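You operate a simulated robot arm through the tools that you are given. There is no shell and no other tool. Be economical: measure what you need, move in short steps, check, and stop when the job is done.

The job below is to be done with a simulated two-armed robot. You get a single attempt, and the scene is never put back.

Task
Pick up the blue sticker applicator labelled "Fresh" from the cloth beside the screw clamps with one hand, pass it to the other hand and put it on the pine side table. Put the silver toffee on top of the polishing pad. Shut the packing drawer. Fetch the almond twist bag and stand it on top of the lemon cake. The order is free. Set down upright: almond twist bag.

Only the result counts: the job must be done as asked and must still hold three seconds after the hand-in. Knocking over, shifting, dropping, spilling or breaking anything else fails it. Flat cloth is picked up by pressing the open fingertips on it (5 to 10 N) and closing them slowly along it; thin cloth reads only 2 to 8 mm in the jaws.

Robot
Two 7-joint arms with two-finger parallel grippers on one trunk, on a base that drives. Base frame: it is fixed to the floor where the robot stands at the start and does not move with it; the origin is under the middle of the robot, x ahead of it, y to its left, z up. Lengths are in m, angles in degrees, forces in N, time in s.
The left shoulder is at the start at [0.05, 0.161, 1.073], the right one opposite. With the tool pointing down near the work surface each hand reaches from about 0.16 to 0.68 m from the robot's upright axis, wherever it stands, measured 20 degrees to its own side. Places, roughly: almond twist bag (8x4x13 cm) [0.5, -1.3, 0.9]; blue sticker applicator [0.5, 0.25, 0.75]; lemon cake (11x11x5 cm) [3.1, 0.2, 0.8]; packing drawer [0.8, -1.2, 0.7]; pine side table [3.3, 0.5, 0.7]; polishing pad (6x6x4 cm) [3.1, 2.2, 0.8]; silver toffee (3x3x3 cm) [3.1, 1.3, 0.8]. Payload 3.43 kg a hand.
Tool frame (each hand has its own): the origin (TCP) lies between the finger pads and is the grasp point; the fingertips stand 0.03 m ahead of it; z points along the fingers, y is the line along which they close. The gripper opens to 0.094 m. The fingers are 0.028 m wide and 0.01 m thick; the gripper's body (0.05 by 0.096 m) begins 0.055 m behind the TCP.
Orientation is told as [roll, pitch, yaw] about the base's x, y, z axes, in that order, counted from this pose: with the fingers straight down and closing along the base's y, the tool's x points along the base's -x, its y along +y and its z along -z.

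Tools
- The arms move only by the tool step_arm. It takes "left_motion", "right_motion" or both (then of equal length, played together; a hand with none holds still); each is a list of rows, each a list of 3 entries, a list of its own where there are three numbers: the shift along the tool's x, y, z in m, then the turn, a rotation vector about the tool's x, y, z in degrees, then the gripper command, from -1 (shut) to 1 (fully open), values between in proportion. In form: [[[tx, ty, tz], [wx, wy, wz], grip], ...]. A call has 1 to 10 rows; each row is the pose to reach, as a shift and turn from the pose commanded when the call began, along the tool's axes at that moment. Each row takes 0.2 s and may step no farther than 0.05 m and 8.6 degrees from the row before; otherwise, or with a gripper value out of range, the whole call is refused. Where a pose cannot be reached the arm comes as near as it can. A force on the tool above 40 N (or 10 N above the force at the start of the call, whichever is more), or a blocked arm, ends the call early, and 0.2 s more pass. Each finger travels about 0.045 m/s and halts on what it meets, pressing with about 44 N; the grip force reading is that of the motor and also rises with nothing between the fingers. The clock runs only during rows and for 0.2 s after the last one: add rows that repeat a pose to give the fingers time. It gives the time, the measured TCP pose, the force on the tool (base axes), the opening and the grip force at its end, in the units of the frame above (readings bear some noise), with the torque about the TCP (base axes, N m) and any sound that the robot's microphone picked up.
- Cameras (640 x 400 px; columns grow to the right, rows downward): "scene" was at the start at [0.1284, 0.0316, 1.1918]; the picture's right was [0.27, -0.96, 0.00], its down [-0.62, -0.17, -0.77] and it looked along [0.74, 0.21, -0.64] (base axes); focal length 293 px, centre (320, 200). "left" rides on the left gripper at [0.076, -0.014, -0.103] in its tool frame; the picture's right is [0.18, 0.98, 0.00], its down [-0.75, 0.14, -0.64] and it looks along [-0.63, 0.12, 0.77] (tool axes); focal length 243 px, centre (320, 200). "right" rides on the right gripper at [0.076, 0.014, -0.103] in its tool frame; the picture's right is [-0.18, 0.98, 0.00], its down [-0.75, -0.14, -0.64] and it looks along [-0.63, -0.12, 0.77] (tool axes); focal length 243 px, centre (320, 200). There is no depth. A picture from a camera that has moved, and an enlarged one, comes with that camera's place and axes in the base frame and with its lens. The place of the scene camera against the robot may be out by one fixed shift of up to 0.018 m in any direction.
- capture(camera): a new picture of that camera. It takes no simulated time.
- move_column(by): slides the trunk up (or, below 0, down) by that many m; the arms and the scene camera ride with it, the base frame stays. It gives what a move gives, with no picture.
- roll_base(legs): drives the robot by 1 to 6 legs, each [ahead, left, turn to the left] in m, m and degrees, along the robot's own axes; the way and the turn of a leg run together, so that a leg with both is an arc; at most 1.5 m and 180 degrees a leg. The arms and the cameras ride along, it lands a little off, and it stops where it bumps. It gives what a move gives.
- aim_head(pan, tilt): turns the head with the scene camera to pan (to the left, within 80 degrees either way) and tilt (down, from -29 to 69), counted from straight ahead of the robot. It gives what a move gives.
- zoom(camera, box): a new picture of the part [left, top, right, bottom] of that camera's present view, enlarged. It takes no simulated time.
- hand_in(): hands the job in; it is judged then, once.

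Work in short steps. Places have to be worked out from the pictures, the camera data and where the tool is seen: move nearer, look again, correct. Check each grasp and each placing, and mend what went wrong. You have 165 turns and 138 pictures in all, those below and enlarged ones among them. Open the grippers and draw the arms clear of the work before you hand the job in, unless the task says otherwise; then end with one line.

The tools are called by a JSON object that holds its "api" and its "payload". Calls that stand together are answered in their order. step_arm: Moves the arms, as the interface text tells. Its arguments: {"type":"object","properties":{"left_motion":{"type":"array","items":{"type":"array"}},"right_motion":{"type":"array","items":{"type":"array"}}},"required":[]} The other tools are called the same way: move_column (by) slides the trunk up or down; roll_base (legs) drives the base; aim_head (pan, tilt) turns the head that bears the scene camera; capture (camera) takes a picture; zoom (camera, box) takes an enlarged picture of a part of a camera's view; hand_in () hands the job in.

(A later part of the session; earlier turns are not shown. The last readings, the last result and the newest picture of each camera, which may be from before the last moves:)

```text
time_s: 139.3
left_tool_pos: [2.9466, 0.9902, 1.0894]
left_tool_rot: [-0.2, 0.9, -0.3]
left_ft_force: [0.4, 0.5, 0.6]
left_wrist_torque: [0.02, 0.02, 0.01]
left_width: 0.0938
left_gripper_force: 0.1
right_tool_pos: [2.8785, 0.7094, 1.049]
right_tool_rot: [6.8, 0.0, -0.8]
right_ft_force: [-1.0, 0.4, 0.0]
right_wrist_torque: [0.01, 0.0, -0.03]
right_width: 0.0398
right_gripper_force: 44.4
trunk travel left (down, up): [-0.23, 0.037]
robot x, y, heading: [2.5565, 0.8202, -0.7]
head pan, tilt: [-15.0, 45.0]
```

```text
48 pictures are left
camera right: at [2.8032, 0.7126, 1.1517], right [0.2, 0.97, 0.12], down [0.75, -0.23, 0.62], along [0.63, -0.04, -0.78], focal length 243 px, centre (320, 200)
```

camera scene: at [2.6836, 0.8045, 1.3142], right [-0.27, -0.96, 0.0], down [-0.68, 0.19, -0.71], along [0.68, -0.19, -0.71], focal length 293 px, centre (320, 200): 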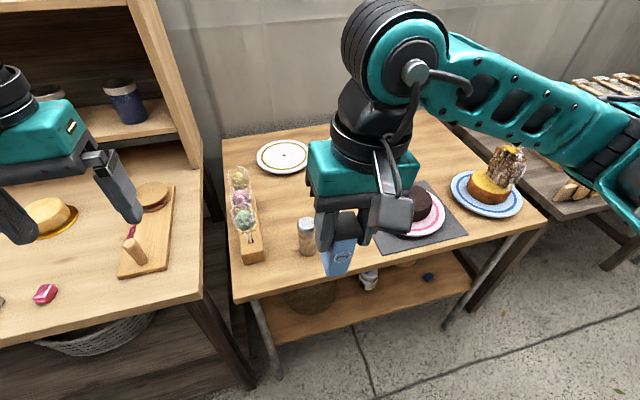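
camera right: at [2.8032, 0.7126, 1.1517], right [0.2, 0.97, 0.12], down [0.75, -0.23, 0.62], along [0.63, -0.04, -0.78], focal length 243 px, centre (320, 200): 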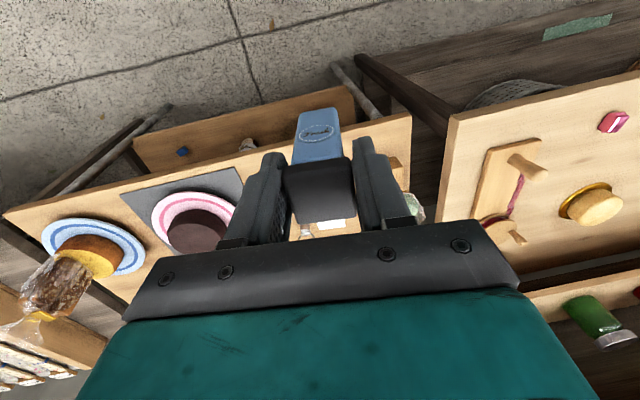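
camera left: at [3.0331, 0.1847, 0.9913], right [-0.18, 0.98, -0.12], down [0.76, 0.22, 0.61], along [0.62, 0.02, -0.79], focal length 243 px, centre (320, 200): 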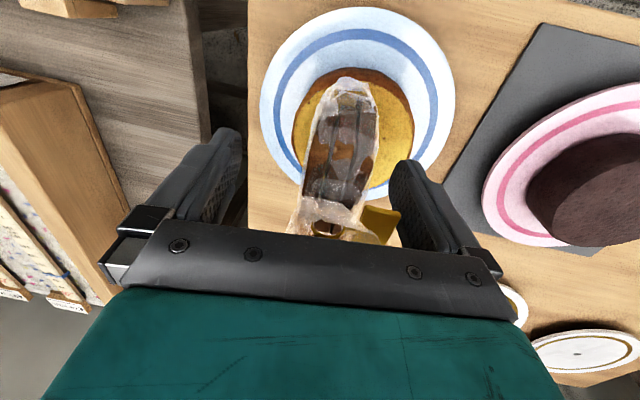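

Spot (3.09, 0.628) lies midway between shaker and slate. Move the right hand over it at height, straightening its roll.

{"api": "step_arm", "payload": {"right_motion": [[[-0.04, -0.013, -0.002], [1.2, 0, 0], -1], [[-0.08, -0.027, -0.003], [2.4, 0, 0], -1], [[-0.12, -0.04, -0.005], [3.6, 0, 0], -1], [[-0.16, -0.054, -0.006], [5, 0, 0], -1], [[-0.19, -0.068, -0.008], [6, 0, 0], -1], [[-0.211, -0.08, -0.0096], [6.8, 0, 0], -1], [[-0.211, -0.08, -0.0096], [6.8, 0, 0], -1]]}}

{"api": "capture", "payload": {"camera": "scene"}}

{"api": "capture", "payload": {"camera": "right"}}

```text
time_s: 140.9
left_tool_pos: [2.9464, 0.9895, 1.0889]
left_tool_rot: [-0.1, 0.9, -0.4]
left_ft_force: [0.4, -0.1, 0.9]
left_wrist_torque: [0.02, -0.01, 0.01]
left_width: 0.094
left_gripper_force: 0.2
right_tool_pos: [3.089, 0.6266, 1.0499]
right_tool_rot: [0.0, -0.1, -0.9]
right_ft_force: [0.0, -0.3, 0.2]
right_wrist_torque: [-0.01, 0.06, 0.0]
right_width: 0.0397
right_gripper_force: 44.5
trunk travel left (down, up): [-0.23, 0.037]
robot x, y, heading: [2.5559, 0.8173, -0.5]
head pan, tilt: [-15.0, 45.0]
```

```text
47 pictures are left
camera scene: at [2.6835, 0.8044, 1.3143], right [-0.27, -0.96, 0.0], down [-0.68, 0.19, -0.71], along [0.68, -0.19, -0.71], focal length 293 px, centre (320, 200)
```

scene: 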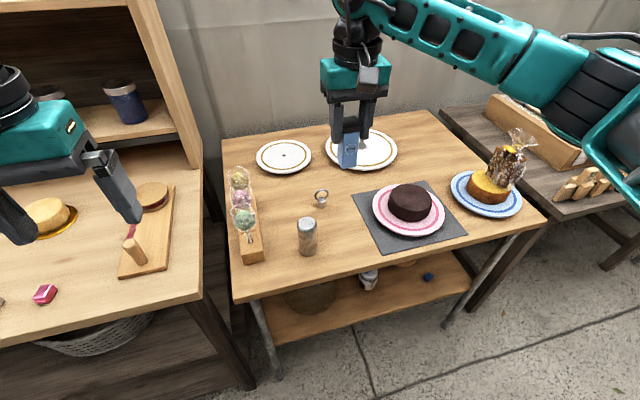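

```text
46 pictures are left
camera right: at [3.014, 0.6421, 1.1505], right [0.2, 0.98, 0.0], down [0.75, -0.15, 0.64], along [0.63, -0.13, -0.77], focal length 243 px, centre (320, 200)
```

right: 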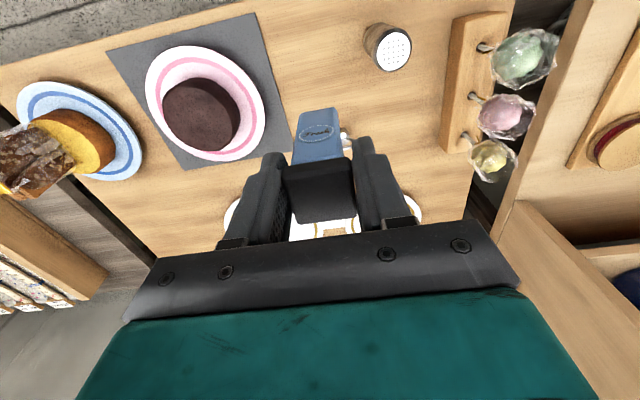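

The spot is clear below. Descend to z≈0.86, then check.

{"api": "step_arm", "payload": {"right_motion": [[[0, 0, 0.04], [0, 0, 0], -1], [[0, 0, 0.08], [0, 0, 0], -1], [[0, 0, 0.12], [0, 0, 0], -1], [[0, 0, 0.16], [0, 0, 0], -1], [[0, 0, 0.18], [0, 0, 0], -1], [[0, 0, 0.19], [0, 0, 0], -1], [[0, 0, 0.19], [0, 0, 0], -1]]}}

{"api": "zoom", "payload": {"camera": "scene", "box": [260, 130, 440, 290]}}

```text
time_s: 142.5
left_tool_pos: [2.9461, 0.9889, 1.0883]
left_tool_rot: [-0.1, 0.8, -0.3]
left_ft_force: [-0.5, -0.4, 0.2]
left_wrist_torque: [-0.01, -0.03, 0.0]
left_width: 0.0939
left_gripper_force: 0.0
right_tool_pos: [3.0875, 0.6277, 0.8588]
right_tool_rot: [0.0, 0.0, -0.8]
right_ft_force: [-0.2, 0.7, -0.3]
right_wrist_torque: [0.0, 0.0, 0.02]
right_width: 0.0399
right_gripper_force: 44.0
trunk travel left (down, up): [-0.23, 0.037]
robot x, y, heading: [2.5602, 0.8216, -0.7]
head pan, tilt: [-15.0, 45.0]
```

```text
2.50 times, centred on (350, 210) of scene
camera zoom: at [2.6836, 0.8044, 1.3142], right [-0.27, -0.96, 0.0], down [-0.68, 0.19, -0.71], along [0.68, -0.19, -0.71], focal length 733 px, centre (245, 175)
```

zoom: 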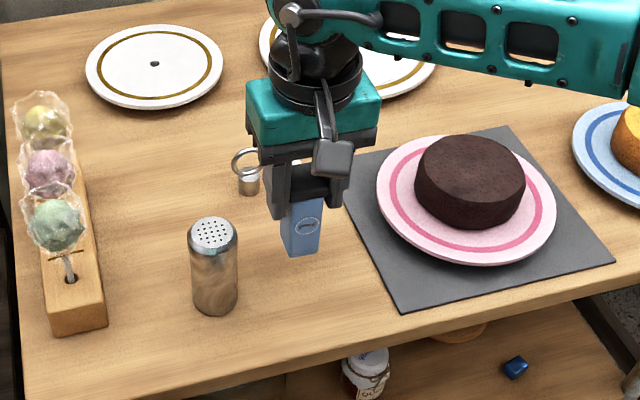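

Clear on all sides. Lower in 5 mm steps until contact.

{"api": "step_arm", "payload": {"right_motion": [[[0, 0, 0.008], [0, 0, 0], -1], [[0, 0, 0.015], [0, 0, 0], -1], [[0, 0, 0.02], [0, 0, 0], -1], [[0, 0, 0.025], [0, 0, 0], -1], [[0, 0, 0.03], [0, 0, 0], -1], [[0, 0, 0.034], [0, 0, 0], -1]]}}

{"api": "zoom", "payload": {"camera": "scene", "box": [290, 170, 400, 270]}}

```text
time_s: 143.9
left_tool_pos: [2.9476, 0.9898, 1.0887]
left_tool_rot: [0.0, 0.8, -0.3]
left_ft_force: [-0.3, -0.4, 0.3]
left_wrist_torque: [-0.01, 0.0, -0.02]
left_width: 0.0939
left_gripper_force: 0.0
right_tool_pos: [3.0882, 0.6275, 0.825]
right_tool_rot: [-0.1, 0.0, -0.8]
right_ft_force: [-0.7, -0.8, 2.3]
right_wrist_torque: [-0.01, 0.12, -0.01]
right_width: 0.0397
right_gripper_force: 44.5
trunk travel left (down, up): [-0.23, 0.037]
robot x, y, heading: [2.5575, 0.8185, -0.5]
head pan, tilt: [-15.0, 45.0]
```

```text
4.00 times, centred on (345, 220) of scene
camera zoom: at [2.6831, 0.8045, 1.3144], right [-0.27, -0.96, 0.0], down [-0.68, 0.19, -0.71], along [0.68, -0.19, -0.71], focal length 1174 px, centre (220, 120)
```

zoom: 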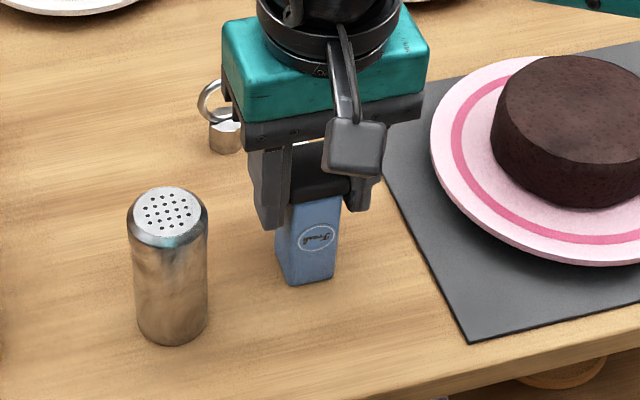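

Touching (2 N). Press ~3 mm more so the face seats flat, then open slightly.

{"api": "step_arm", "payload": {"right_motion": [[[0, 0, 0.0015], [0, 0, 0], -1], [[0, 0, 0.003], [0, 0, 0], -1], [[0, 0, 0.003], [0, 0, 0], -1]]}}

```text
time_s: 144.7
left_tool_pos: [2.9452, 0.9899, 1.0896]
left_tool_rot: [-0.1, 0.9, -0.3]
left_ft_force: [0.1, -0.4, -0.8]
left_wrist_torque: [0.01, 0.01, -0.03]
left_width: 0.0937
left_gripper_force: 0.1
right_tool_pos: [3.0886, 0.627, 0.826]
right_tool_rot: [0.0, -0.1, -0.8]
right_ft_force: [-4.3, -3.8, 22.2]
right_wrist_torque: [-0.16, 0.68, 0.05]
right_width: 0.0397
right_gripper_force: 44.6
trunk travel left (down, up): [-0.23, 0.037]
robot x, y, heading: [2.5601, 0.8196, -0.9]
head pan, tilt: [-15.0, 45.0]
```

Firm contact. Ease off 2 mm and open slowly to see whether it stands.

{"api": "step_arm", "payload": {"right_motion": [[[0, 0, -0.002], [0, 0, 0], -1], [[0, 0, -0.002], [0, 0, 0], -0.1], [[0, 0, -0.002], [0, 0, 0], 0.0], [[0, 0, -0.002], [0, 0, 0], 0.0]]}}

{"api": "zoom", "payload": {"camera": "scene", "box": [290, 170, 400, 270]}}

```text
time_s: 145.7
left_tool_pos: [2.9464, 0.9903, 1.0895]
left_tool_rot: [-0.2, 1.0, -0.4]
left_ft_force: [-0.5, 0.2, 0.3]
left_wrist_torque: [-0.03, 0.02, 0.01]
left_width: 0.0941
left_gripper_force: 0.1
right_tool_pos: [3.088, 0.6267, 0.8248]
right_tool_rot: [-0.1, 0.0, -0.8]
right_ft_force: [-0.1, 0.1, 0.6]
right_wrist_torque: [-0.02, 0.0, -0.02]
right_width: 0.0468
right_gripper_force: 0.0
trunk travel left (down, up): [-0.23, 0.037]
robot x, y, heading: [2.5594, 0.8155, -0.5]
head pan, tilt: [-15.0, 45.0]
```

```text
4.00 times, centred on (345, 220) of scene
camera zoom: at [2.6834, 0.8045, 1.3142], right [-0.27, -0.96, 0.0], down [-0.68, 0.19, -0.71], along [0.68, -0.19, -0.71], focal length 1174 px, centre (220, 120)
```

zoom: 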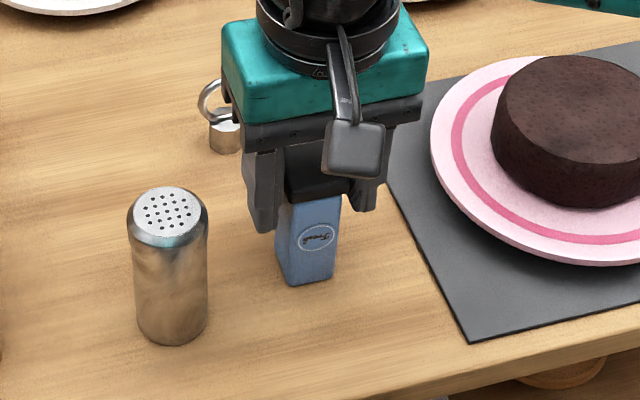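

It stands freely. Open a bit more (not reaching the shaker) and lift straight up.

{"api": "step_arm", "payload": {"right_motion": [[[0, 0, 0], [0, 0, 0], 0.2], [[0, 0, 0], [0, 0, 0], 0.35], [[0, 0, 0], [0, 0, 0], 0.35], [[0, 0, -0.03], [0, 0, 0], 0.35], [[0, 0, -0.06], [0, 0, 0], 0.35], [[0, 0, -0.1], [0, 0, 0], 0.35], [[0, 0, -0.14], [0, 0, 0], 0.35], [[0, 0, -0.18], [0, 0, 0], 0.35], [[0.04, 0, -0.2], [0, 0, 0], 0.35], [[0.08, 0, -0.22], [0, 0, 0], 0.35]]}}

{"api": "capture", "payload": {"camera": "scene"}}

```text
time_s: 147.9
left_tool_pos: [2.9464, 0.9898, 1.0901]
left_tool_rot: [0.0, 0.9, -0.4]
left_ft_force: [0.0, 0.5, 0.8]
left_wrist_torque: [0.03, -0.02, -0.02]
left_width: 0.0939
left_gripper_force: 0.0
right_tool_pos: [3.007, 0.6269, 1.0443]
right_tool_rot: [-0.1, 0.0, -0.8]
right_ft_force: [-0.3, -0.5, 0.3]
right_wrist_torque: [-0.01, 0.03, 0.01]
right_width: 0.0634
right_gripper_force: 0.0
trunk travel left (down, up): [-0.23, 0.037]
robot x, y, heading: [2.5636, 0.8176, -0.6]
head pan, tilt: [-15.0, 45.0]
```

```text
42 pictures are left
camera scene: at [2.683, 0.8044, 1.3143], right [-0.27, -0.96, 0.0], down [-0.68, 0.19, -0.71], along [0.68, -0.19, -0.71], focal length 293 px, centre (320, 200)
```

scene: 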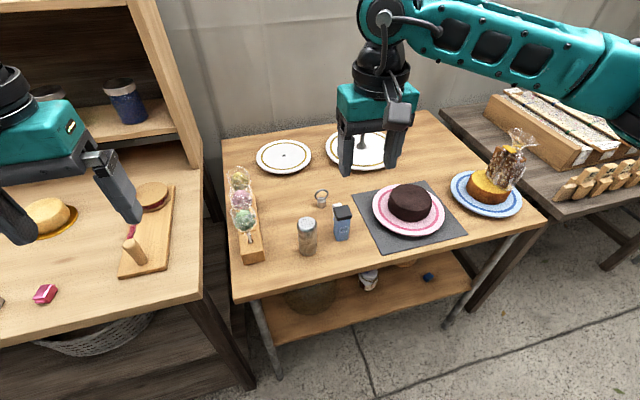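

Applicator stands. Zoom to check bag and applicator, then drive left to the toffee.

{"api": "zoom", "payload": {"camera": "scene", "box": [300, 110, 540, 270]}}

{"api": "roll_base", "payload": {"legs": [[-0.05, 0, 0], [0, 0.32, 0]]}}

{"api": "aim_head", "payload": {"pan": 20, "tilt": 40}}

{"api": "capture", "payload": {"camera": "scene"}}

```text
2.50 times, centred on (420, 190) of scene
camera zoom: at [2.683, 0.8044, 1.3143], right [-0.27, -0.96, 0.0], down [-0.68, 0.19, -0.71], along [0.68, -0.19, -0.71], focal length 733 px, centre (70, 225)
```

zoom: 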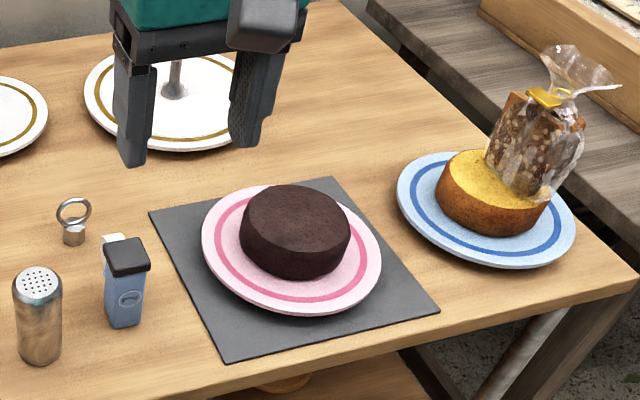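

```text
time_s: 151.8
left_tool_pos: [2.8994, 1.3101, 1.0882]
left_tool_rot: [-0.2, 0.8, -0.2]
left_ft_force: [-0.2, -0.4, 0.1]
left_wrist_torque: [0.02, -0.01, 0.01]
left_width: 0.0938
left_gripper_force: 0.0
right_tool_pos: [2.9612, 0.9479, 1.0445]
right_tool_rot: [0.0, -0.1, -0.7]
right_ft_force: [-0.3, -0.4, -1.1]
right_wrist_torque: [0.0, 0.03, 0.0]
right_width: 0.0635
right_gripper_force: 0.0
trunk travel left (down, up): [-0.23, 0.037]
robot x, y, heading: [2.5097, 1.1382, -0.5]
head pan, tilt: [-15.0, 45.0]
```

```text
time_s: 152.8
left_tool_pos: [2.9012, 1.3112, 1.0889]
left_tool_rot: [-0.1, 0.8, -0.3]
left_ft_force: [0.7, -0.6, -0.4]
left_wrist_torque: [-0.02, -0.01, -0.01]
left_width: 0.094
left_gripper_force: 0.0
right_tool_pos: [2.9614, 0.948, 1.0435]
right_tool_rot: [-0.1, 0.1, -0.8]
right_ft_force: [-0.3, 0.6, 0.1]
right_wrist_torque: [0.0, -0.02, 0.0]
right_width: 0.0633
right_gripper_force: 0.1
trunk travel left (down, up): [-0.23, 0.037]
robot x, y, heading: [2.5137, 1.141, -0.8]
head pan, tilt: [20.0, 40.0]
```

```text
40 pictures are left
camera scene: at [2.6386, 1.1753, 1.3215], right [0.33, -0.94, 0.0], down [-0.61, -0.21, -0.77], along [0.72, 0.25, -0.64], focal length 293 px, centre (320, 200)
```

scene: 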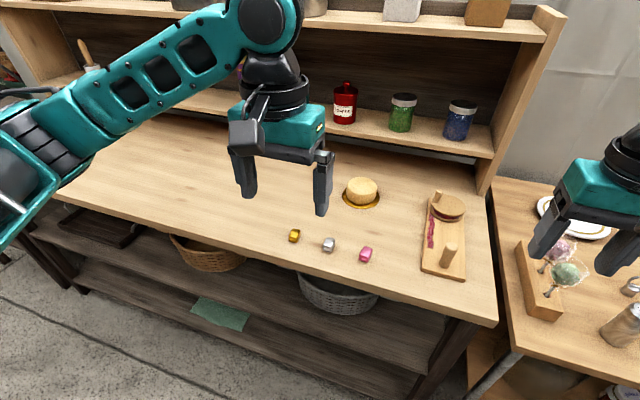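

Bag and applicator look fine. The silver toffee is at px (328, 245) between gold and pink ones. Zoom in.

{"api": "zoom", "payload": {"camera": "scene", "box": [270, 210, 400, 280]}}

{"api": "capture", "payload": {"camera": "left"}}

```text
4.92 times, centred on (335, 245) of scene
camera zoom: at [2.6386, 1.1753, 1.3215], right [0.33, -0.94, 0.0], down [-0.61, -0.21, -0.77], along [0.72, 0.25, -0.64], focal length 1444 px, centre (246, -22)
```

zoom: 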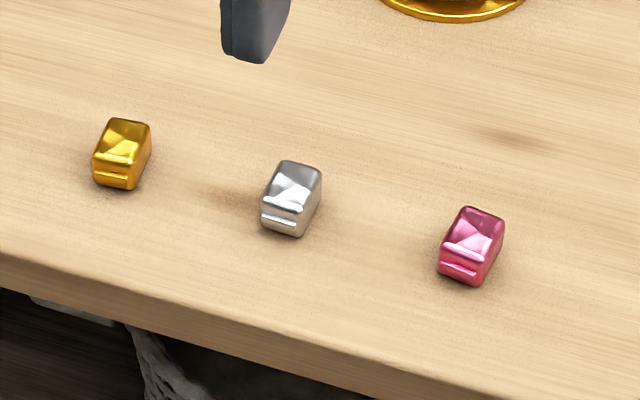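

```text
38 pictures are left
camera left: at [2.8269, 1.2975, 1.1943], right [-0.18, 0.98, 0.0], down [0.76, 0.14, 0.63], along [0.62, 0.12, -0.78], focal length 243 px, centre (320, 200)
```

left: 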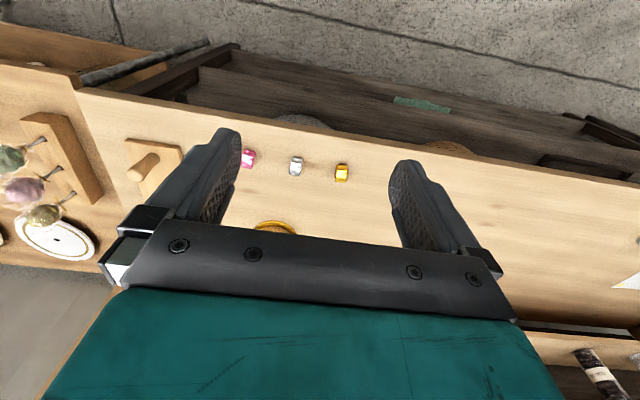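

Toffee is at about (3.06, 1.2975), aligned with the base axes. Bring the left hand above it at z≈0.93, jaws at 6 cm, and look again.

{"api": "step_arm", "payload": {"left_motion": [[[-0.04, -0.004, 0], [0, 0, 0], 0.3], [[-0.08, -0.008, 0], [0, 0, 0], 0.3], [[-0.12, -0.012, 0.01], [0, 0, 0], 0.3], [[-0.155, -0.0135, 0.03], [0, 0, 0], 0.3], [[-0.16, -0.0135, 0.07], [0, 0, 0], 0.3], [[-0.16, -0.0135, 0.11], [0, 0, 0], 0.3], [[-0.16, -0.0135, 0.15], [0, 0, 0], 0.3], [[-0.16, -0.0135, 0.15], [0, 0, 0], 0.3]]}}

{"api": "capture", "payload": {"camera": "left"}}

```text
time_s: 154.6
left_tool_pos: [3.0581, 1.2976, 0.9359]
left_tool_rot: [-0.1, 0.9, -0.2]
left_ft_force: [0.1, -0.3, -0.3]
left_wrist_torque: [0.02, 0.01, 0.01]
left_width: 0.0609
left_gripper_force: 0.0
right_tool_pos: [2.962, 0.9479, 1.0444]
right_tool_rot: [0.0, 0.0, -0.6]
right_ft_force: [0.1, 0.4, 0.1]
right_wrist_torque: [-0.01, 0.01, -0.01]
right_width: 0.0636
right_gripper_force: 0.1
trunk travel left (down, up): [-0.23, 0.037]
robot x, y, heading: [2.5106, 1.1389, -0.4]
head pan, tilt: [20.0, 40.0]
```

```text
37 pictures are left
camera left: at [2.9851, 1.2836, 1.041], right [-0.18, 0.98, 0.0], down [0.76, 0.14, 0.63], along [0.62, 0.11, -0.78], focal length 243 px, centre (320, 200)
```

left: 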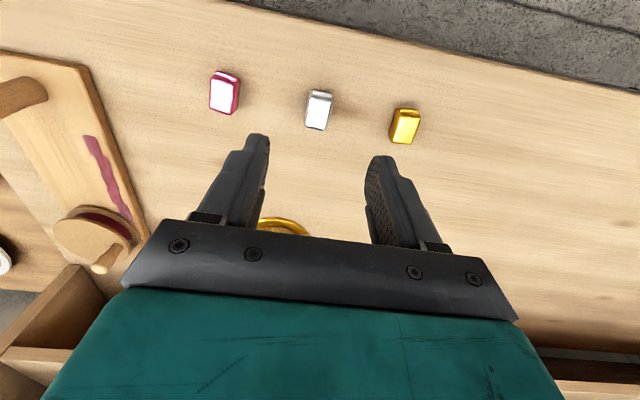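

Toffee at (3.06, 1.295), top ≈0.82. Descend to z=0.835 (tips ≈0.805) and check.

{"api": "step_arm", "payload": {"left_motion": [[[-0.003, -0.003, 0.03], [0, 0, 0], 0.3], [[-0.003, -0.003, 0.06], [0, 0, 0], 0.3], [[-0.003, -0.003, 0.085], [0, 0, 0], 0.3], [[-0.003, -0.003, 0.1], [0, 0, 0], 0.3], [[-0.003, -0.003, 0.1], [0, 0, 0], 0.3]]}}

{"api": "capture", "payload": {"camera": "left"}}

{"api": "zoom", "payload": {"camera": "scene", "box": [260, 170, 400, 280]}}

```text
time_s: 155.8
left_tool_pos: [3.0599, 1.2929, 0.8363]
left_tool_rot: [-0.1, 0.8, -0.2]
left_ft_force: [0.6, 0.0, -0.8]
left_wrist_torque: [-0.01, 0.03, -0.02]
left_width: 0.0612
left_gripper_force: 0.1
right_tool_pos: [2.9604, 0.9482, 1.0449]
right_tool_rot: [0.0, 0.0, -0.7]
right_ft_force: [-0.4, -0.3, -0.7]
right_wrist_torque: [0.01, -0.01, 0.01]
right_width: 0.0638
right_gripper_force: 0.0
trunk travel left (down, up): [-0.23, 0.037]
robot x, y, heading: [2.5129, 1.1376, -0.8]
head pan, tilt: [20.0, 40.0]
```

```text
36 pictures are left
camera left: at [2.9864, 1.2798, 0.9417], right [-0.18, 0.98, 0.0], down [0.76, 0.14, 0.63], along [0.62, 0.12, -0.78], focal length 243 px, centre (320, 200)
```

left: 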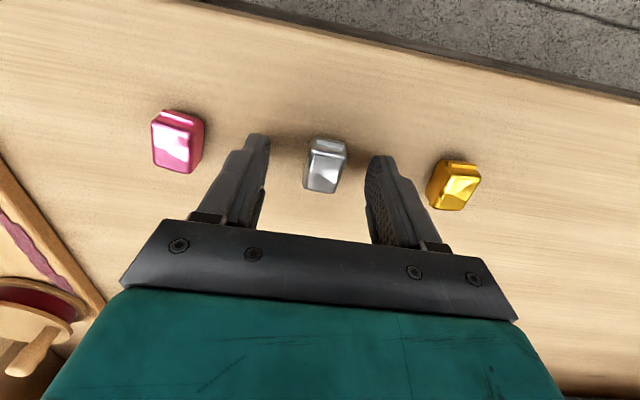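

```text
3.64 times, centred on (330, 225) of scene
camera zoom: at [2.6386, 1.1754, 1.3215], right [0.33, -0.94, 0.0], down [-0.61, -0.21, -0.77], along [0.72, 0.25, -0.64], focal length 1067 px, centre (284, 109)
```

zoom: 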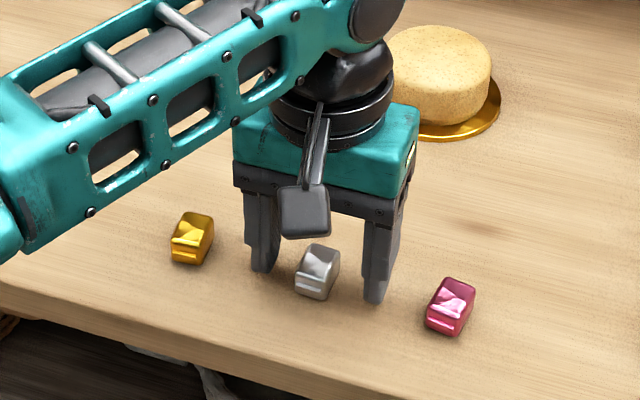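

Fingers straddle the toffee. Shift 5 mm, lower 9 mm more, then close.

{"api": "step_arm", "payload": {"left_motion": [[[-0.005, 0.005, 0.004], [0, 0, 0], 0.3], [[-0.005, 0.005, 0.009], [0, 0, 0], 0.3], [[-0.005, 0.005, 0.009], [0, 0, 0], 0.0], [[-0.005, 0.005, 0.009], [0, 0, 0], -0.3], [[-0.005, 0.005, 0.009], [0, 0, 0], -0.6], [[-0.005, 0.005, 0.009], [0, 0, 0], -1], [[-0.005, 0.005, 0.009], [0, 0, 0], -1], [[-0.005, 0.005, 0.009], [0, 0, 0], -1]]}}

{"api": "capture", "payload": {"camera": "left"}}

```text
time_s: 157.0
left_tool_pos: [3.0648, 1.2978, 0.8302]
left_tool_rot: [-0.1, 0.5, -0.2]
left_ft_force: [-1.7, 0.6, 4.2]
left_wrist_torque: [0.08, -0.03, 0.08]
left_width: 0.0216
left_gripper_force: 2.3
right_tool_pos: [2.9621, 0.9482, 1.0435]
right_tool_rot: [0.0, 0.0, -0.7]
right_ft_force: [-0.6, 0.3, 0.8]
right_wrist_torque: [0.0, 0.0, -0.02]
right_width: 0.0633
right_gripper_force: 0.1
trunk travel left (down, up): [-0.23, 0.037]
robot x, y, heading: [2.5124, 1.1337, -0.5]
head pan, tilt: [20.0, 40.0]
stopped in row 5 (left hand): the force on the tool passed its limit at 59 N (the readings are from after the stop); the commanded pose is now the measured one
```

```text
34 pictures are left
camera left: at [2.9919, 1.2854, 0.9352], right [-0.18, 0.98, 0.0], down [0.76, 0.14, 0.63], along [0.62, 0.11, -0.77], focal length 243 px, centre (320, 200)
```

left: 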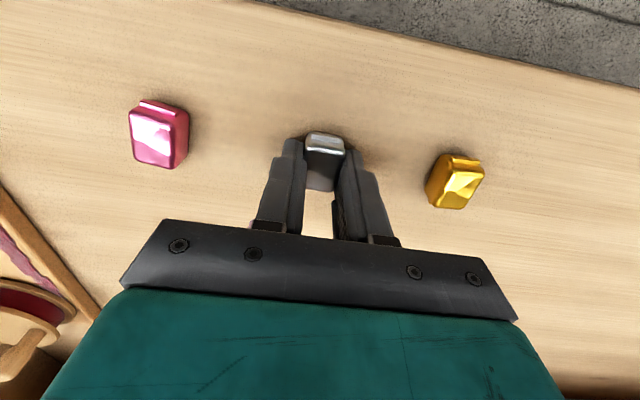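

Tips touched the counter (z≈0.80); the toffee is between the fingers at 21.6 mm. Ease up 2 mm and finish closing.

{"api": "step_arm", "payload": {"left_motion": [[[0, 0, -0.002], [0, 0, 0], -0.6], [[0, 0, -0.002], [0, 0, 0], -1], [[0, 0, -0.002], [0, 0, 0], -1], [[0, 0, -0.002], [0, 0, 0], -1]]}}

```text
time_s: 158.0
left_tool_pos: [3.065, 1.2986, 0.8315]
left_tool_rot: [0.0, 0.7, -0.1]
left_ft_force: [-0.1, -0.3, -0.6]
left_wrist_torque: [0.02, 0.03, 0.0]
left_width: 0.0209
left_gripper_force: 12.7
right_tool_pos: [2.9621, 0.9485, 1.0439]
right_tool_rot: [0.0, 0.0, -0.7]
right_ft_force: [-0.8, 1.2, 0.6]
right_wrist_torque: [0.0, -0.01, -0.02]
right_width: 0.0635
right_gripper_force: 0.1
trunk travel left (down, up): [-0.23, 0.037]
robot x, y, heading: [2.5139, 1.1403, -0.6]
head pan, tilt: [20.0, 40.0]
```

Held at 20.9 mm. Lift and retract, then check.

{"api": "step_arm", "payload": {"left_motion": [[[0, 0, -0.02], [0, 0, 0], -1], [[0, 0, -0.05], [0, 0, 0], -1], [[0, 0, -0.09], [0, 0, 0], -1], [[0, 0, -0.13], [0, 0, 0], -1], [[0.03, 0, -0.16], [0, 0, 0], -1], [[0.06, 0, -0.19], [0, 0, 0], -1], [[0.1, 0, -0.2], [0, 0, 0], -1], [[0.13, 0, -0.2], [0, 0, 0], -1]], "right_motion": [[[0.02, 0, 0], [0, 0, 0], 0.3], [[0.04, 0, 0], [0, 0, 0], 0.3], [[0.06, 0, 0], [0, 0, 0], 0.3], [[0.08, 0, 0], [0, 0, 0], 0.3], [[0.1, 0, 0], [0, 0, 0], 0.3], [[0.1, 0, 0], [0, 0, 0], 0.3], [[0.1, 0, 0], [0, 0, 0], 0.3], [[0.1, 0, 0], [0, 0, 0], 0.3]]}}

{"api": "aim_head", "payload": {"pan": 50, "tilt": 35}}

{"api": "capture", "payload": {"camera": "scene"}}

```text
time_s: 159.8
left_tool_pos: [2.9351, 1.2993, 1.0321]
left_tool_rot: [-0.1, 0.8, -0.2]
left_ft_force: [0.1, 0.4, -0.2]
left_wrist_torque: [0.01, 0.03, 0.01]
left_width: 0.0211
left_gripper_force: 11.7
right_tool_pos: [2.86, 0.9491, 1.0439]
right_tool_rot: [0.0, 0.0, -0.7]
right_ft_force: [-0.1, 0.7, 1.7]
right_wrist_torque: [-0.02, 0.0, 0.03]
right_width: 0.0609
right_gripper_force: 0.0
trunk travel left (down, up): [-0.23, 0.037]
robot x, y, heading: [2.5095, 1.1394, -0.8]
head pan, tilt: [20.0, 40.0]
```

```text
time_s: 160.8
left_tool_pos: [2.9372, 1.299, 1.0333]
left_tool_rot: [-0.1, 0.7, -0.2]
left_ft_force: [0.5, 1.0, 0.1]
left_wrist_torque: [0.0, 0.0, 0.0]
left_width: 0.0209
left_gripper_force: 12.0
right_tool_pos: [2.8601, 0.9486, 1.0448]
right_tool_rot: [0.0, 0.0, -0.7]
right_ft_force: [0.4, 0.5, 0.5]
right_wrist_torque: [-0.03, 0.01, 0.01]
right_width: 0.0612
right_gripper_force: 0.0
trunk travel left (down, up): [-0.23, 0.037]
robot x, y, heading: [2.5144, 1.1396, -0.5]
head pan, tilt: [50.0, 35.0]
```

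```text
33 pictures are left
camera scene: at [2.6158, 1.214, 1.3291], right [0.76, -0.65, 0.0], down [-0.37, -0.44, -0.82], along [0.53, 0.62, -0.57], focal length 293 px, centre (320, 200)
```

scene: 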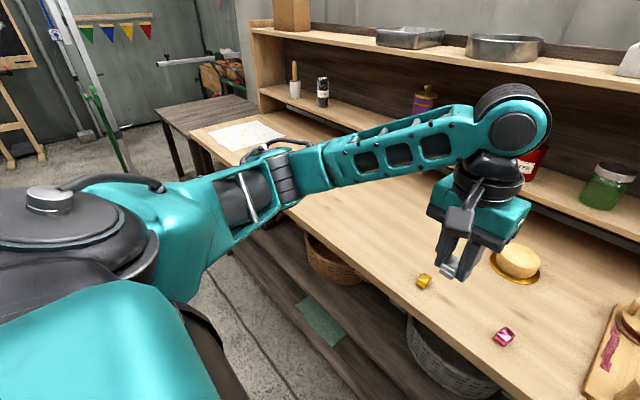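

Toffee is held. Drive left 0.85 m toward the polishing pad.

{"api": "roll_base", "payload": {"legs": [[0, 0.85, 0]]}}

{"api": "aim_head", "payload": {"pan": 20, "tilt": 40}}

{"api": "capture", "payload": {"camera": "scene"}}

{"api": "capture", "payload": {"camera": "left"}}

```text
time_s: 168.6
left_tool_pos: [2.9397, 2.1543, 1.0327]
left_tool_rot: [-0.2, 0.7, 0.3]
left_ft_force: [0.1, 1.1, -0.2]
left_wrist_torque: [0.03, 0.01, -0.01]
left_width: 0.0209
left_gripper_force: 12.1
right_tool_pos: [2.8679, 1.803, 1.0443]
right_tool_rot: [0.0, 0.0, -0.3]
right_ft_force: [1.2, -0.5, 0.1]
right_wrist_torque: [0.01, 0.02, 0.0]
right_width: 0.0612
right_gripper_force: 0.0
trunk travel left (down, up): [-0.23, 0.037]
robot x, y, heading: [2.515, 1.991, -0.1]
head pan, tilt: [50.0, 35.0]
```

```text
time_s: 169.5
left_tool_pos: [2.9402, 2.1546, 1.0323]
left_tool_rot: [0.0, 0.7, 0.3]
left_ft_force: [-0.5, -0.9, -0.2]
left_wrist_torque: [-0.02, 0.01, 0.04]
left_width: 0.0208
left_gripper_force: 11.4
right_tool_pos: [2.8674, 1.8027, 1.0435]
right_tool_rot: [0.0, 0.0, -0.3]
right_ft_force: [-0.2, 0.8, -0.6]
right_wrist_torque: [0.0, 0.04, 0.01]
right_width: 0.0611
right_gripper_force: 0.1
trunk travel left (down, up): [-0.23, 0.037]
robot x, y, heading: [2.5156, 1.9903, 0.0]
head pan, tilt: [20.0, 40.0]
```

```text
32 pictures are left
camera scene: at [2.6432, 2.0273, 1.3215], right [0.34, -0.94, 0.0], down [-0.6, -0.22, -0.77], along [0.72, 0.26, -0.64], focal length 293 px, centre (320, 200)
```

scene: 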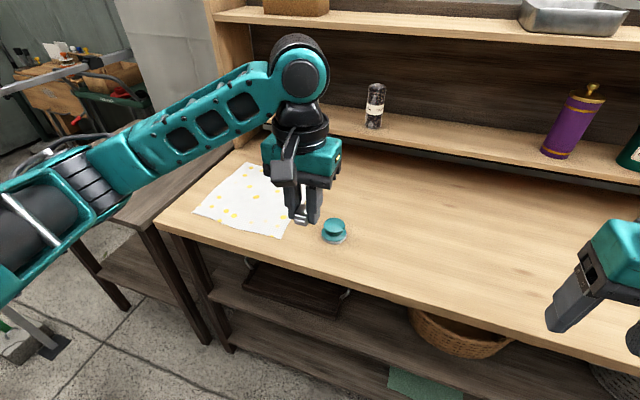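

```text
31 pictures are left
camera left: at [2.8667, 2.1405, 1.1379], right [-0.19, 0.98, 0.0], down [0.76, 0.15, 0.63], along [0.62, 0.12, -0.77], focal length 243 px, centre (320, 200)
```

left: 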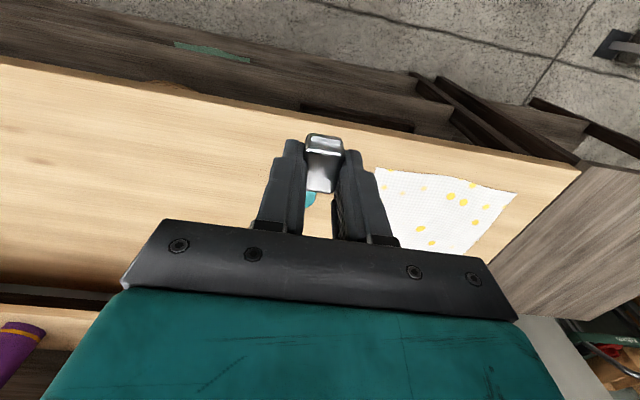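

The teal object is the polishing pad; zoom to see its shape.

{"api": "zoom", "payload": {"camera": "scene", "box": [280, 170, 390, 260]}}

```text
4.44 times, centred on (335, 215) of scene
camera zoom: at [2.6432, 2.0273, 1.3215], right [0.34, -0.94, 0.0], down [-0.6, -0.22, -0.77], along [0.72, 0.26, -0.64], focal length 1304 px, centre (253, 133)
```

zoom: 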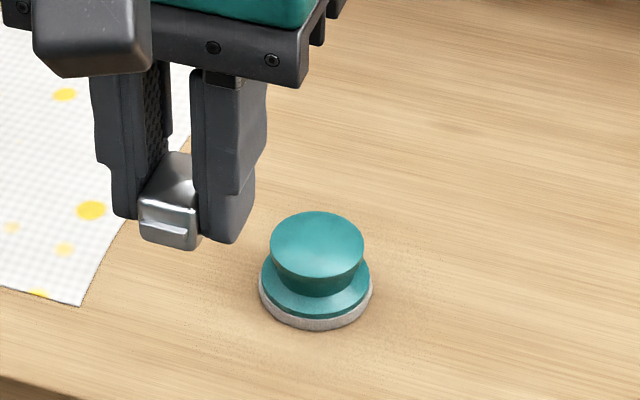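

Knob top (≈4.5 cm across) is near (3.108, 2.156, 0.84). Shift the hand left 13 cm so the wrist camera sees the pad unobstructed.

{"api": "step_arm", "payload": {"left_motion": [[[0, 0.04, 0], [0, 0, 0], -1], [[0, 0.08, 0], [0, 0, 0], -1], [[0, 0.13, 0], [0, 0, 0], -1], [[0, 0.13, 0], [0, 0, 0], -1]]}}

{"api": "capture", "payload": {"camera": "left"}}

```text
time_s: 170.5
left_tool_pos: [2.9377, 2.2848, 1.0329]
left_tool_rot: [0.0, 0.7, 0.3]
left_ft_force: [-0.1, 0.1, -1.3]
left_wrist_torque: [0.0, 0.03, -0.05]
left_width: 0.0209
left_gripper_force: 12.2
right_tool_pos: [2.8685, 1.8019, 1.0433]
right_tool_rot: [0.1, 0.0, -0.2]
right_ft_force: [0.1, -0.1, 0.8]
right_wrist_torque: [0.0, 0.02, 0.01]
right_width: 0.061
right_gripper_force: 0.1
trunk travel left (down, up): [-0.23, 0.037]
robot x, y, heading: [2.5197, 1.9946, 0.1]
head pan, tilt: [20.0, 40.0]
```

```text
29 pictures are left
camera left: at [2.8652, 2.2707, 1.1373], right [-0.19, 0.98, 0.0], down [0.76, 0.15, 0.63], along [0.62, 0.12, -0.77], focal length 243 px, centre (320, 200)
```

left: 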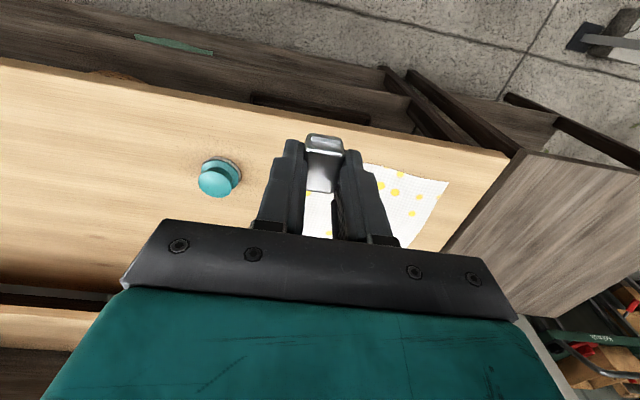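

Both views agree: knob centre (3.105, 2.1545). Move over it, to z≈0.92.

{"api": "step_arm", "payload": {"left_motion": [[[-0.035, -0.028, 0], [0, 0, 0], -1], [[-0.07, -0.056, 0], [0, 0, 0], -1], [[-0.105, -0.084, 0], [0, 0, 0], -1], [[-0.14, -0.11, 0], [0, 0, 0], -1], [[-0.167, -0.1295, 0], [0, 0, 0], -1], [[-0.167, -0.1295, 0.04], [0, 0, 0], -1], [[-0.167, -0.1295, 0.08], [0, 0, 0], -1], [[-0.167, -0.1295, 0.113], [0, 0, 0], -1], [[-0.167, -0.1295, 0.113], [0, 0, 0], -1]]}}

{"api": "zoom", "payload": {"camera": "scene", "box": [280, 150, 390, 260]}}

{"api": "zoom", "payload": {"camera": "left", "box": [240, 80, 400, 240]}}

```text
time_s: 172.5
left_tool_pos: [3.1063, 2.1563, 0.9172]
left_tool_rot: [-0.1, 0.8, 0.3]
left_ft_force: [0.4, 0.2, 0.0]
left_wrist_torque: [0.01, -0.01, 0.0]
left_width: 0.0209
left_gripper_force: 12.4
right_tool_pos: [2.8671, 1.8026, 1.0431]
right_tool_rot: [0.1, 0.0, -0.2]
right_ft_force: [0.5, -0.4, -0.8]
right_wrist_torque: [0.02, 0.02, 0.0]
right_width: 0.0613
right_gripper_force: 0.1
trunk travel left (down, up): [-0.23, 0.037]
robot x, y, heading: [2.5174, 1.9877, -0.2]
head pan, tilt: [20.0, 40.0]
```

```text
3.64 times, centred on (335, 205) of scene
camera zoom: at [2.6432, 2.0272, 1.3215], right [0.34, -0.94, 0.0], down [-0.6, -0.22, -0.77], along [0.72, 0.26, -0.64], focal length 1067 px, centre (266, 182)
```

zoom: 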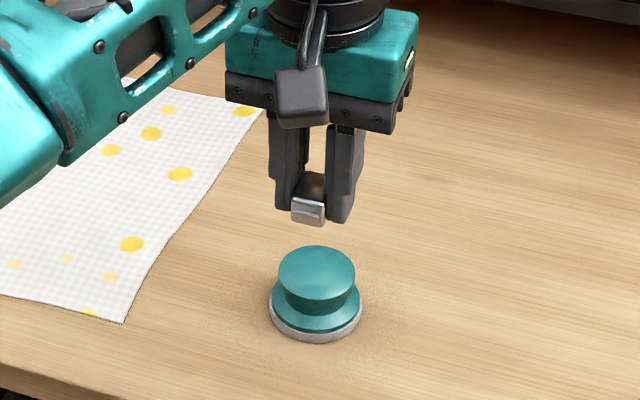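

```text
2.50 times, centred on (320, 160) of left
camera zoom: at [3.0326, 2.143, 1.022], right [-0.19, 0.98, 0.0], down [0.76, 0.15, 0.63], along [0.62, 0.12, -0.77], focal length 606 px, centre (320, 300)
```

zoom: 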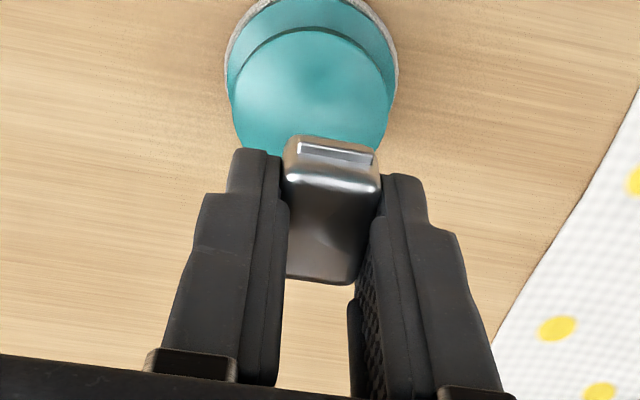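

Well aligned. Lower to just above the knob, then in 2 mm steps to contact.

{"api": "step_arm", "payload": {"left_motion": [[[0.002, -0.001, 0.015], [0, 0, 0], -1], [[0.002, -0.001, 0.028], [0, 0, 0], -1], [[0.002, -0.001, 0.036], [0, 0, 0], -1], [[0.002, -0.001, 0.038], [0, 0, 0], -1], [[0.002, -0.001, 0.04], [0, 0, 0], -1], [[0.002, -0.001, 0.042], [0, 0, 0], -1], [[0.002, -0.001, 0.042], [0, 0, 0], -1]]}}

{"api": "zoom", "payload": {"camera": "scene", "box": [300, 190, 370, 260]}}

```text
time_s: 174.1
left_tool_pos: [3.1038, 2.154, 0.875]
left_tool_rot: [-0.1, 0.7, 0.3]
left_ft_force: [0.4, -1.0, 0.5]
left_wrist_torque: [-0.01, 0.02, -0.04]
left_width: 0.021
left_gripper_force: 11.9
right_tool_pos: [2.8674, 1.8017, 1.0434]
right_tool_rot: [0.0, 0.0, -0.3]
right_ft_force: [0.4, 0.3, -0.2]
right_wrist_torque: [0.0, 0.01, 0.02]
right_width: 0.0612
right_gripper_force: 0.1
trunk travel left (down, up): [-0.23, 0.037]
robot x, y, heading: [2.5198, 1.9907, 0.0]
head pan, tilt: [20.0, 40.0]
```

```text
5.71 times, centred on (335, 225) of scene
camera zoom: at [2.6433, 2.0273, 1.3215], right [0.34, -0.94, 0.0], down [-0.6, -0.22, -0.77], along [0.72, 0.26, -0.64], focal length 1676 px, centre (234, 57)
```

zoom: 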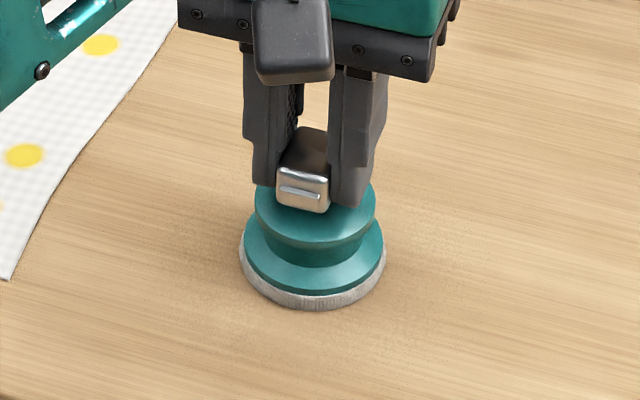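

Very close; shift 4 mm toward −y and 3 mm back, then continue down to contact.

{"api": "step_arm", "payload": {"left_motion": [[[0.003, -0.004, 0], [0, 0, 0], -1], [[0.003, -0.004, 0.0015], [0, 0, 0], -1], [[0.003, -0.004, 0.003], [0, 0, 0], -1], [[0.003, -0.004, 0.0045], [0, 0, 0], -1], [[0.003, -0.004, 0.0045], [0, 0, 0], -1]]}}

```text
time_s: 175.3
left_tool_pos: [3.0999, 2.1508, 0.8723]
left_tool_rot: [-0.1, 0.7, 0.3]
left_ft_force: [-0.3, 0.9, 0.2]
left_wrist_torque: [0.01, 0.01, 0.02]
left_width: 0.0209
left_gripper_force: 11.8
right_tool_pos: [2.8685, 1.8028, 1.0441]
right_tool_rot: [0.0, -0.1, -0.3]
right_ft_force: [0.5, -0.6, 0.3]
right_wrist_torque: [0.03, 0.0, 0.0]
right_width: 0.0611
right_gripper_force: 0.0
trunk travel left (down, up): [-0.23, 0.037]
robot x, y, heading: [2.5174, 1.9895, -0.0]
head pan, tilt: [20.0, 40.0]
```

No contact yet; continue down in 1.5 mm steps.

{"api": "step_arm", "payload": {"left_motion": [[[0, 0, 0.0015], [0, 0, 0], -1], [[0, 0, 0.003], [0, 0, 0], -1], [[0, 0, 0.0045], [0, 0, 0], -1], [[0, 0, 0.0045], [0, 0, 0], -1]]}}

{"api": "zoom", "payload": {"camera": "scene", "box": [300, 190, 370, 260]}}

```text
time_s: 176.3
left_tool_pos: [3.1, 2.1502, 0.8666]
left_tool_rot: [-0.1, 0.6, 0.3]
left_ft_force: [0.3, 0.3, 0.5]
left_wrist_torque: [-0.01, 0.02, -0.03]
left_width: 0.021
left_gripper_force: 11.9
right_tool_pos: [2.8674, 1.8034, 1.0439]
right_tool_rot: [-0.1, -0.1, -0.3]
right_ft_force: [-0.8, 0.0, 0.8]
right_wrist_torque: [-0.01, -0.01, -0.02]
right_width: 0.0611
right_gripper_force: 0.0
trunk travel left (down, up): [-0.23, 0.037]
robot x, y, heading: [2.5161, 1.988, 0.1]
head pan, tilt: [20.0, 40.0]
```

```text
5.71 times, centred on (335, 225) of scene
camera zoom: at [2.6433, 2.0273, 1.3215], right [0.34, -0.94, 0.0], down [-0.6, -0.22, -0.77], along [0.72, 0.26, -0.64], focal length 1676 px, centre (234, 57)
```

zoom: 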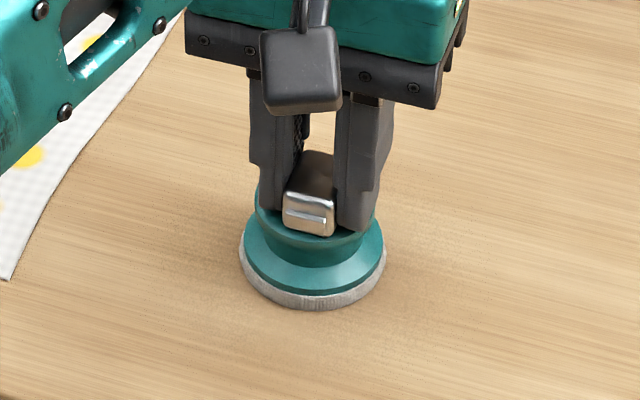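

No contact, so the knob is a bit lower (~0.83), thus farther: centre ≈(3.113, 2.152). Rise 5 mm, shift +13 mm in x, and lower again.

{"api": "step_arm", "payload": {"left_motion": [[[0, 0, -0.005], [0, 0, 0], -1], [[-0.007, 0.001, -0.005], [0, 0, 0], -1], [[-0.013, 0.0015, -0.005], [0, 0, 0], -1], [[-0.013, 0.0015, -0.002], [0, 0, 0], -1], [[-0.013, 0.0015, 0.0], [0, 0, 0], -1], [[-0.013, 0.0015, 0.0015], [0, 0, 0], -1], [[-0.013, 0.0015, 0.003], [0, 0, 0], -1], [[-0.013, 0.0015, 0.003], [0, 0, 0], -1]]}}

{"api": "zoom", "payload": {"camera": "scene", "box": [300, 190, 370, 260]}}

{"api": "zoom", "payload": {"camera": "left", "box": [240, 80, 400, 240]}}

```text
time_s: 178.1
left_tool_pos: [3.1125, 2.1505, 0.8654]
left_tool_rot: [-0.1, 0.4, 0.2]
left_ft_force: [-0.4, 1.5, 11.7]
left_wrist_torque: [0.09, -0.15, -0.02]
left_width: 0.0209
left_gripper_force: 12.1
right_tool_pos: [2.8662, 1.802, 1.0454]
right_tool_rot: [-0.1, 0.0, -0.3]
right_ft_force: [0.3, 0.2, -0.5]
right_wrist_torque: [-0.03, -0.01, -0.02]
right_width: 0.0612
right_gripper_force: 0.0
trunk travel left (down, up): [-0.23, 0.037]
robot x, y, heading: [2.515, 1.9891, -0.3]
head pan, tilt: [20.0, 40.0]
```

```text
5.71 times, centred on (335, 225) of scene
camera zoom: at [2.6422, 2.0271, 1.3218], right [0.34, -0.94, 0.0], down [-0.6, -0.22, -0.77], along [0.72, 0.26, -0.64], focal length 1676 px, centre (234, 57)
```

zoom: 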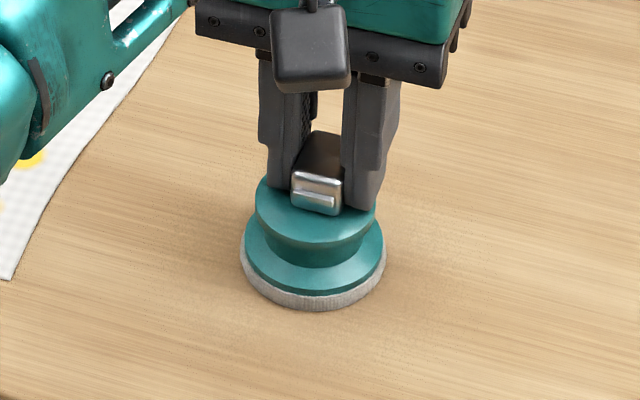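

```text
2.50 times, centred on (320, 160) of left
camera zoom: at [3.0391, 2.1377, 0.9706], right [-0.19, 0.98, 0.0], down [0.76, 0.15, 0.64], along [0.62, 0.12, -0.77], focal length 606 px, centre (320, 300)
```

zoom: 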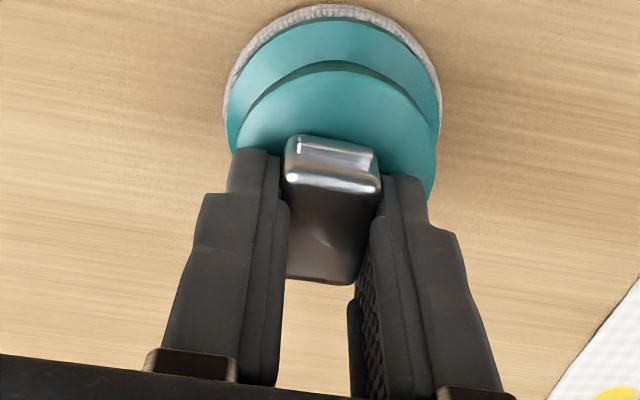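

Contact at TCP z≈0.865, and the close-up now shows the knob centre at about (3.103, 2.156). Lift 4 mm, shift back accordingly and lower again.

{"api": "step_arm", "payload": {"left_motion": [[[0, 0, -0.005], [0, 0, 0], -1], [[0.005, 0.003, -0.005], [0, 0, 0], -1], [[0.009, 0.005, -0.005], [0, 0, 0], -1], [[0.009, 0.005, -0.003], [0, 0, 0], -1], [[0.009, 0.005, -0.0015], [0, 0, 0], -1], [[0.009, 0.005, 0.0], [0, 0, 0], -1], [[0.009, 0.005, 0.0], [0, 0, 0], -1]]}}

{"api": "zoom", "payload": {"camera": "scene", "box": [300, 190, 370, 260]}}

{"api": "zoom", "payload": {"camera": "left", "box": [240, 80, 400, 240]}}

```text
time_s: 179.7
left_tool_pos: [3.1042, 2.1563, 0.8652]
left_tool_rot: [-0.1, 0.5, 0.3]
left_ft_force: [0.4, 3.1, 12.3]
left_wrist_torque: [0.09, -0.13, 0.03]
left_width: 0.0208
left_gripper_force: 11.0
right_tool_pos: [2.8667, 1.8025, 1.0438]
right_tool_rot: [0.0, 0.0, -0.3]
right_ft_force: [-0.4, 0.1, -0.3]
right_wrist_torque: [0.02, -0.02, 0.0]
right_width: 0.0612
right_gripper_force: 0.1
trunk travel left (down, up): [-0.23, 0.037]
robot x, y, heading: [2.5131, 1.9884, 0.0]
head pan, tilt: [20.0, 40.0]
```

```text
5.71 times, centred on (335, 225) of scene
camera zoom: at [2.6421, 2.0272, 1.3218], right [0.34, -0.94, 0.0], down [-0.6, -0.22, -0.77], along [0.72, 0.26, -0.64], focal length 1676 px, centre (234, 57)
```

zoom: 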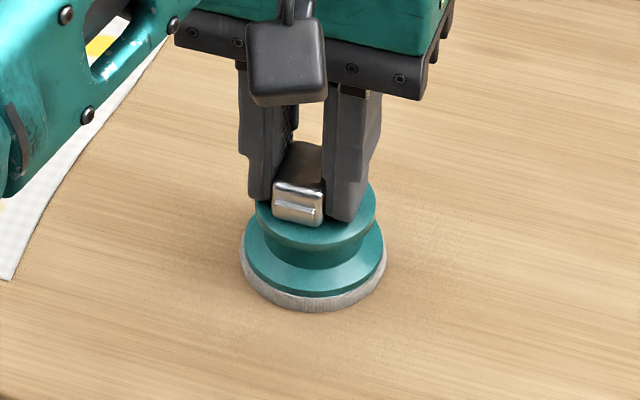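

```text
2.50 times, centred on (320, 160) of left
camera zoom: at [3.0305, 2.1428, 0.9706], right [-0.19, 0.98, 0.0], down [0.76, 0.15, 0.64], along [0.62, 0.12, -0.77], focal length 606 px, centre (320, 300)
```

zoom: 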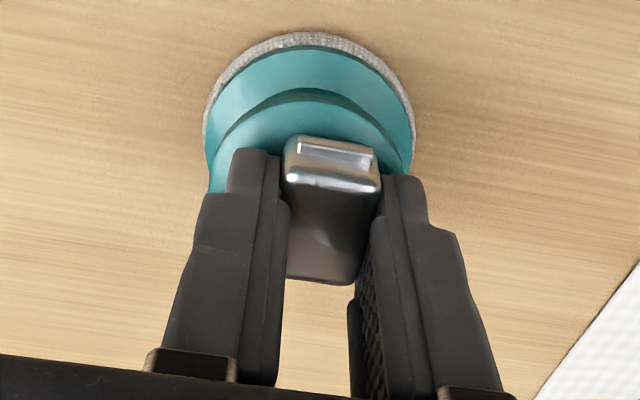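

x is now centred; y is ~5 mm too far left. Lift slightly, shift −5 mm, lower.

{"api": "step_arm", "payload": {"left_motion": [[[0, 0, -0.004], [0, 0, 0], -1], [[0.001, -0.005, -0.004], [0, 0, 0], -1], [[0.001, -0.005, -0.0025], [0, 0, 0], -1], [[0.001, -0.005, -0.001], [0, 0, 0], -1], [[0.001, -0.005, -0.0005], [0, 0, 0], -1], [[0.001, -0.005, -0.0005], [0, 0, 0], -1]]}}

```text
time_s: 181.1
left_tool_pos: [3.1014, 2.1507, 0.8659]
left_tool_rot: [-0.1, 0.5, 0.3]
left_ft_force: [-1.2, 0.4, 11.0]
left_wrist_torque: [0.07, -0.06, 0.0]
left_width: 0.0209
left_gripper_force: 11.7
right_tool_pos: [2.8664, 1.8025, 1.044]
right_tool_rot: [0.0, 0.0, -0.3]
right_ft_force: [-0.3, -0.2, 1.0]
right_wrist_torque: [0.01, -0.03, 0.0]
right_width: 0.0612
right_gripper_force: 0.0
trunk travel left (down, up): [-0.23, 0.037]
robot x, y, heading: [2.5178, 1.9865, -0.3]
head pan, tilt: [20.0, 40.0]
```

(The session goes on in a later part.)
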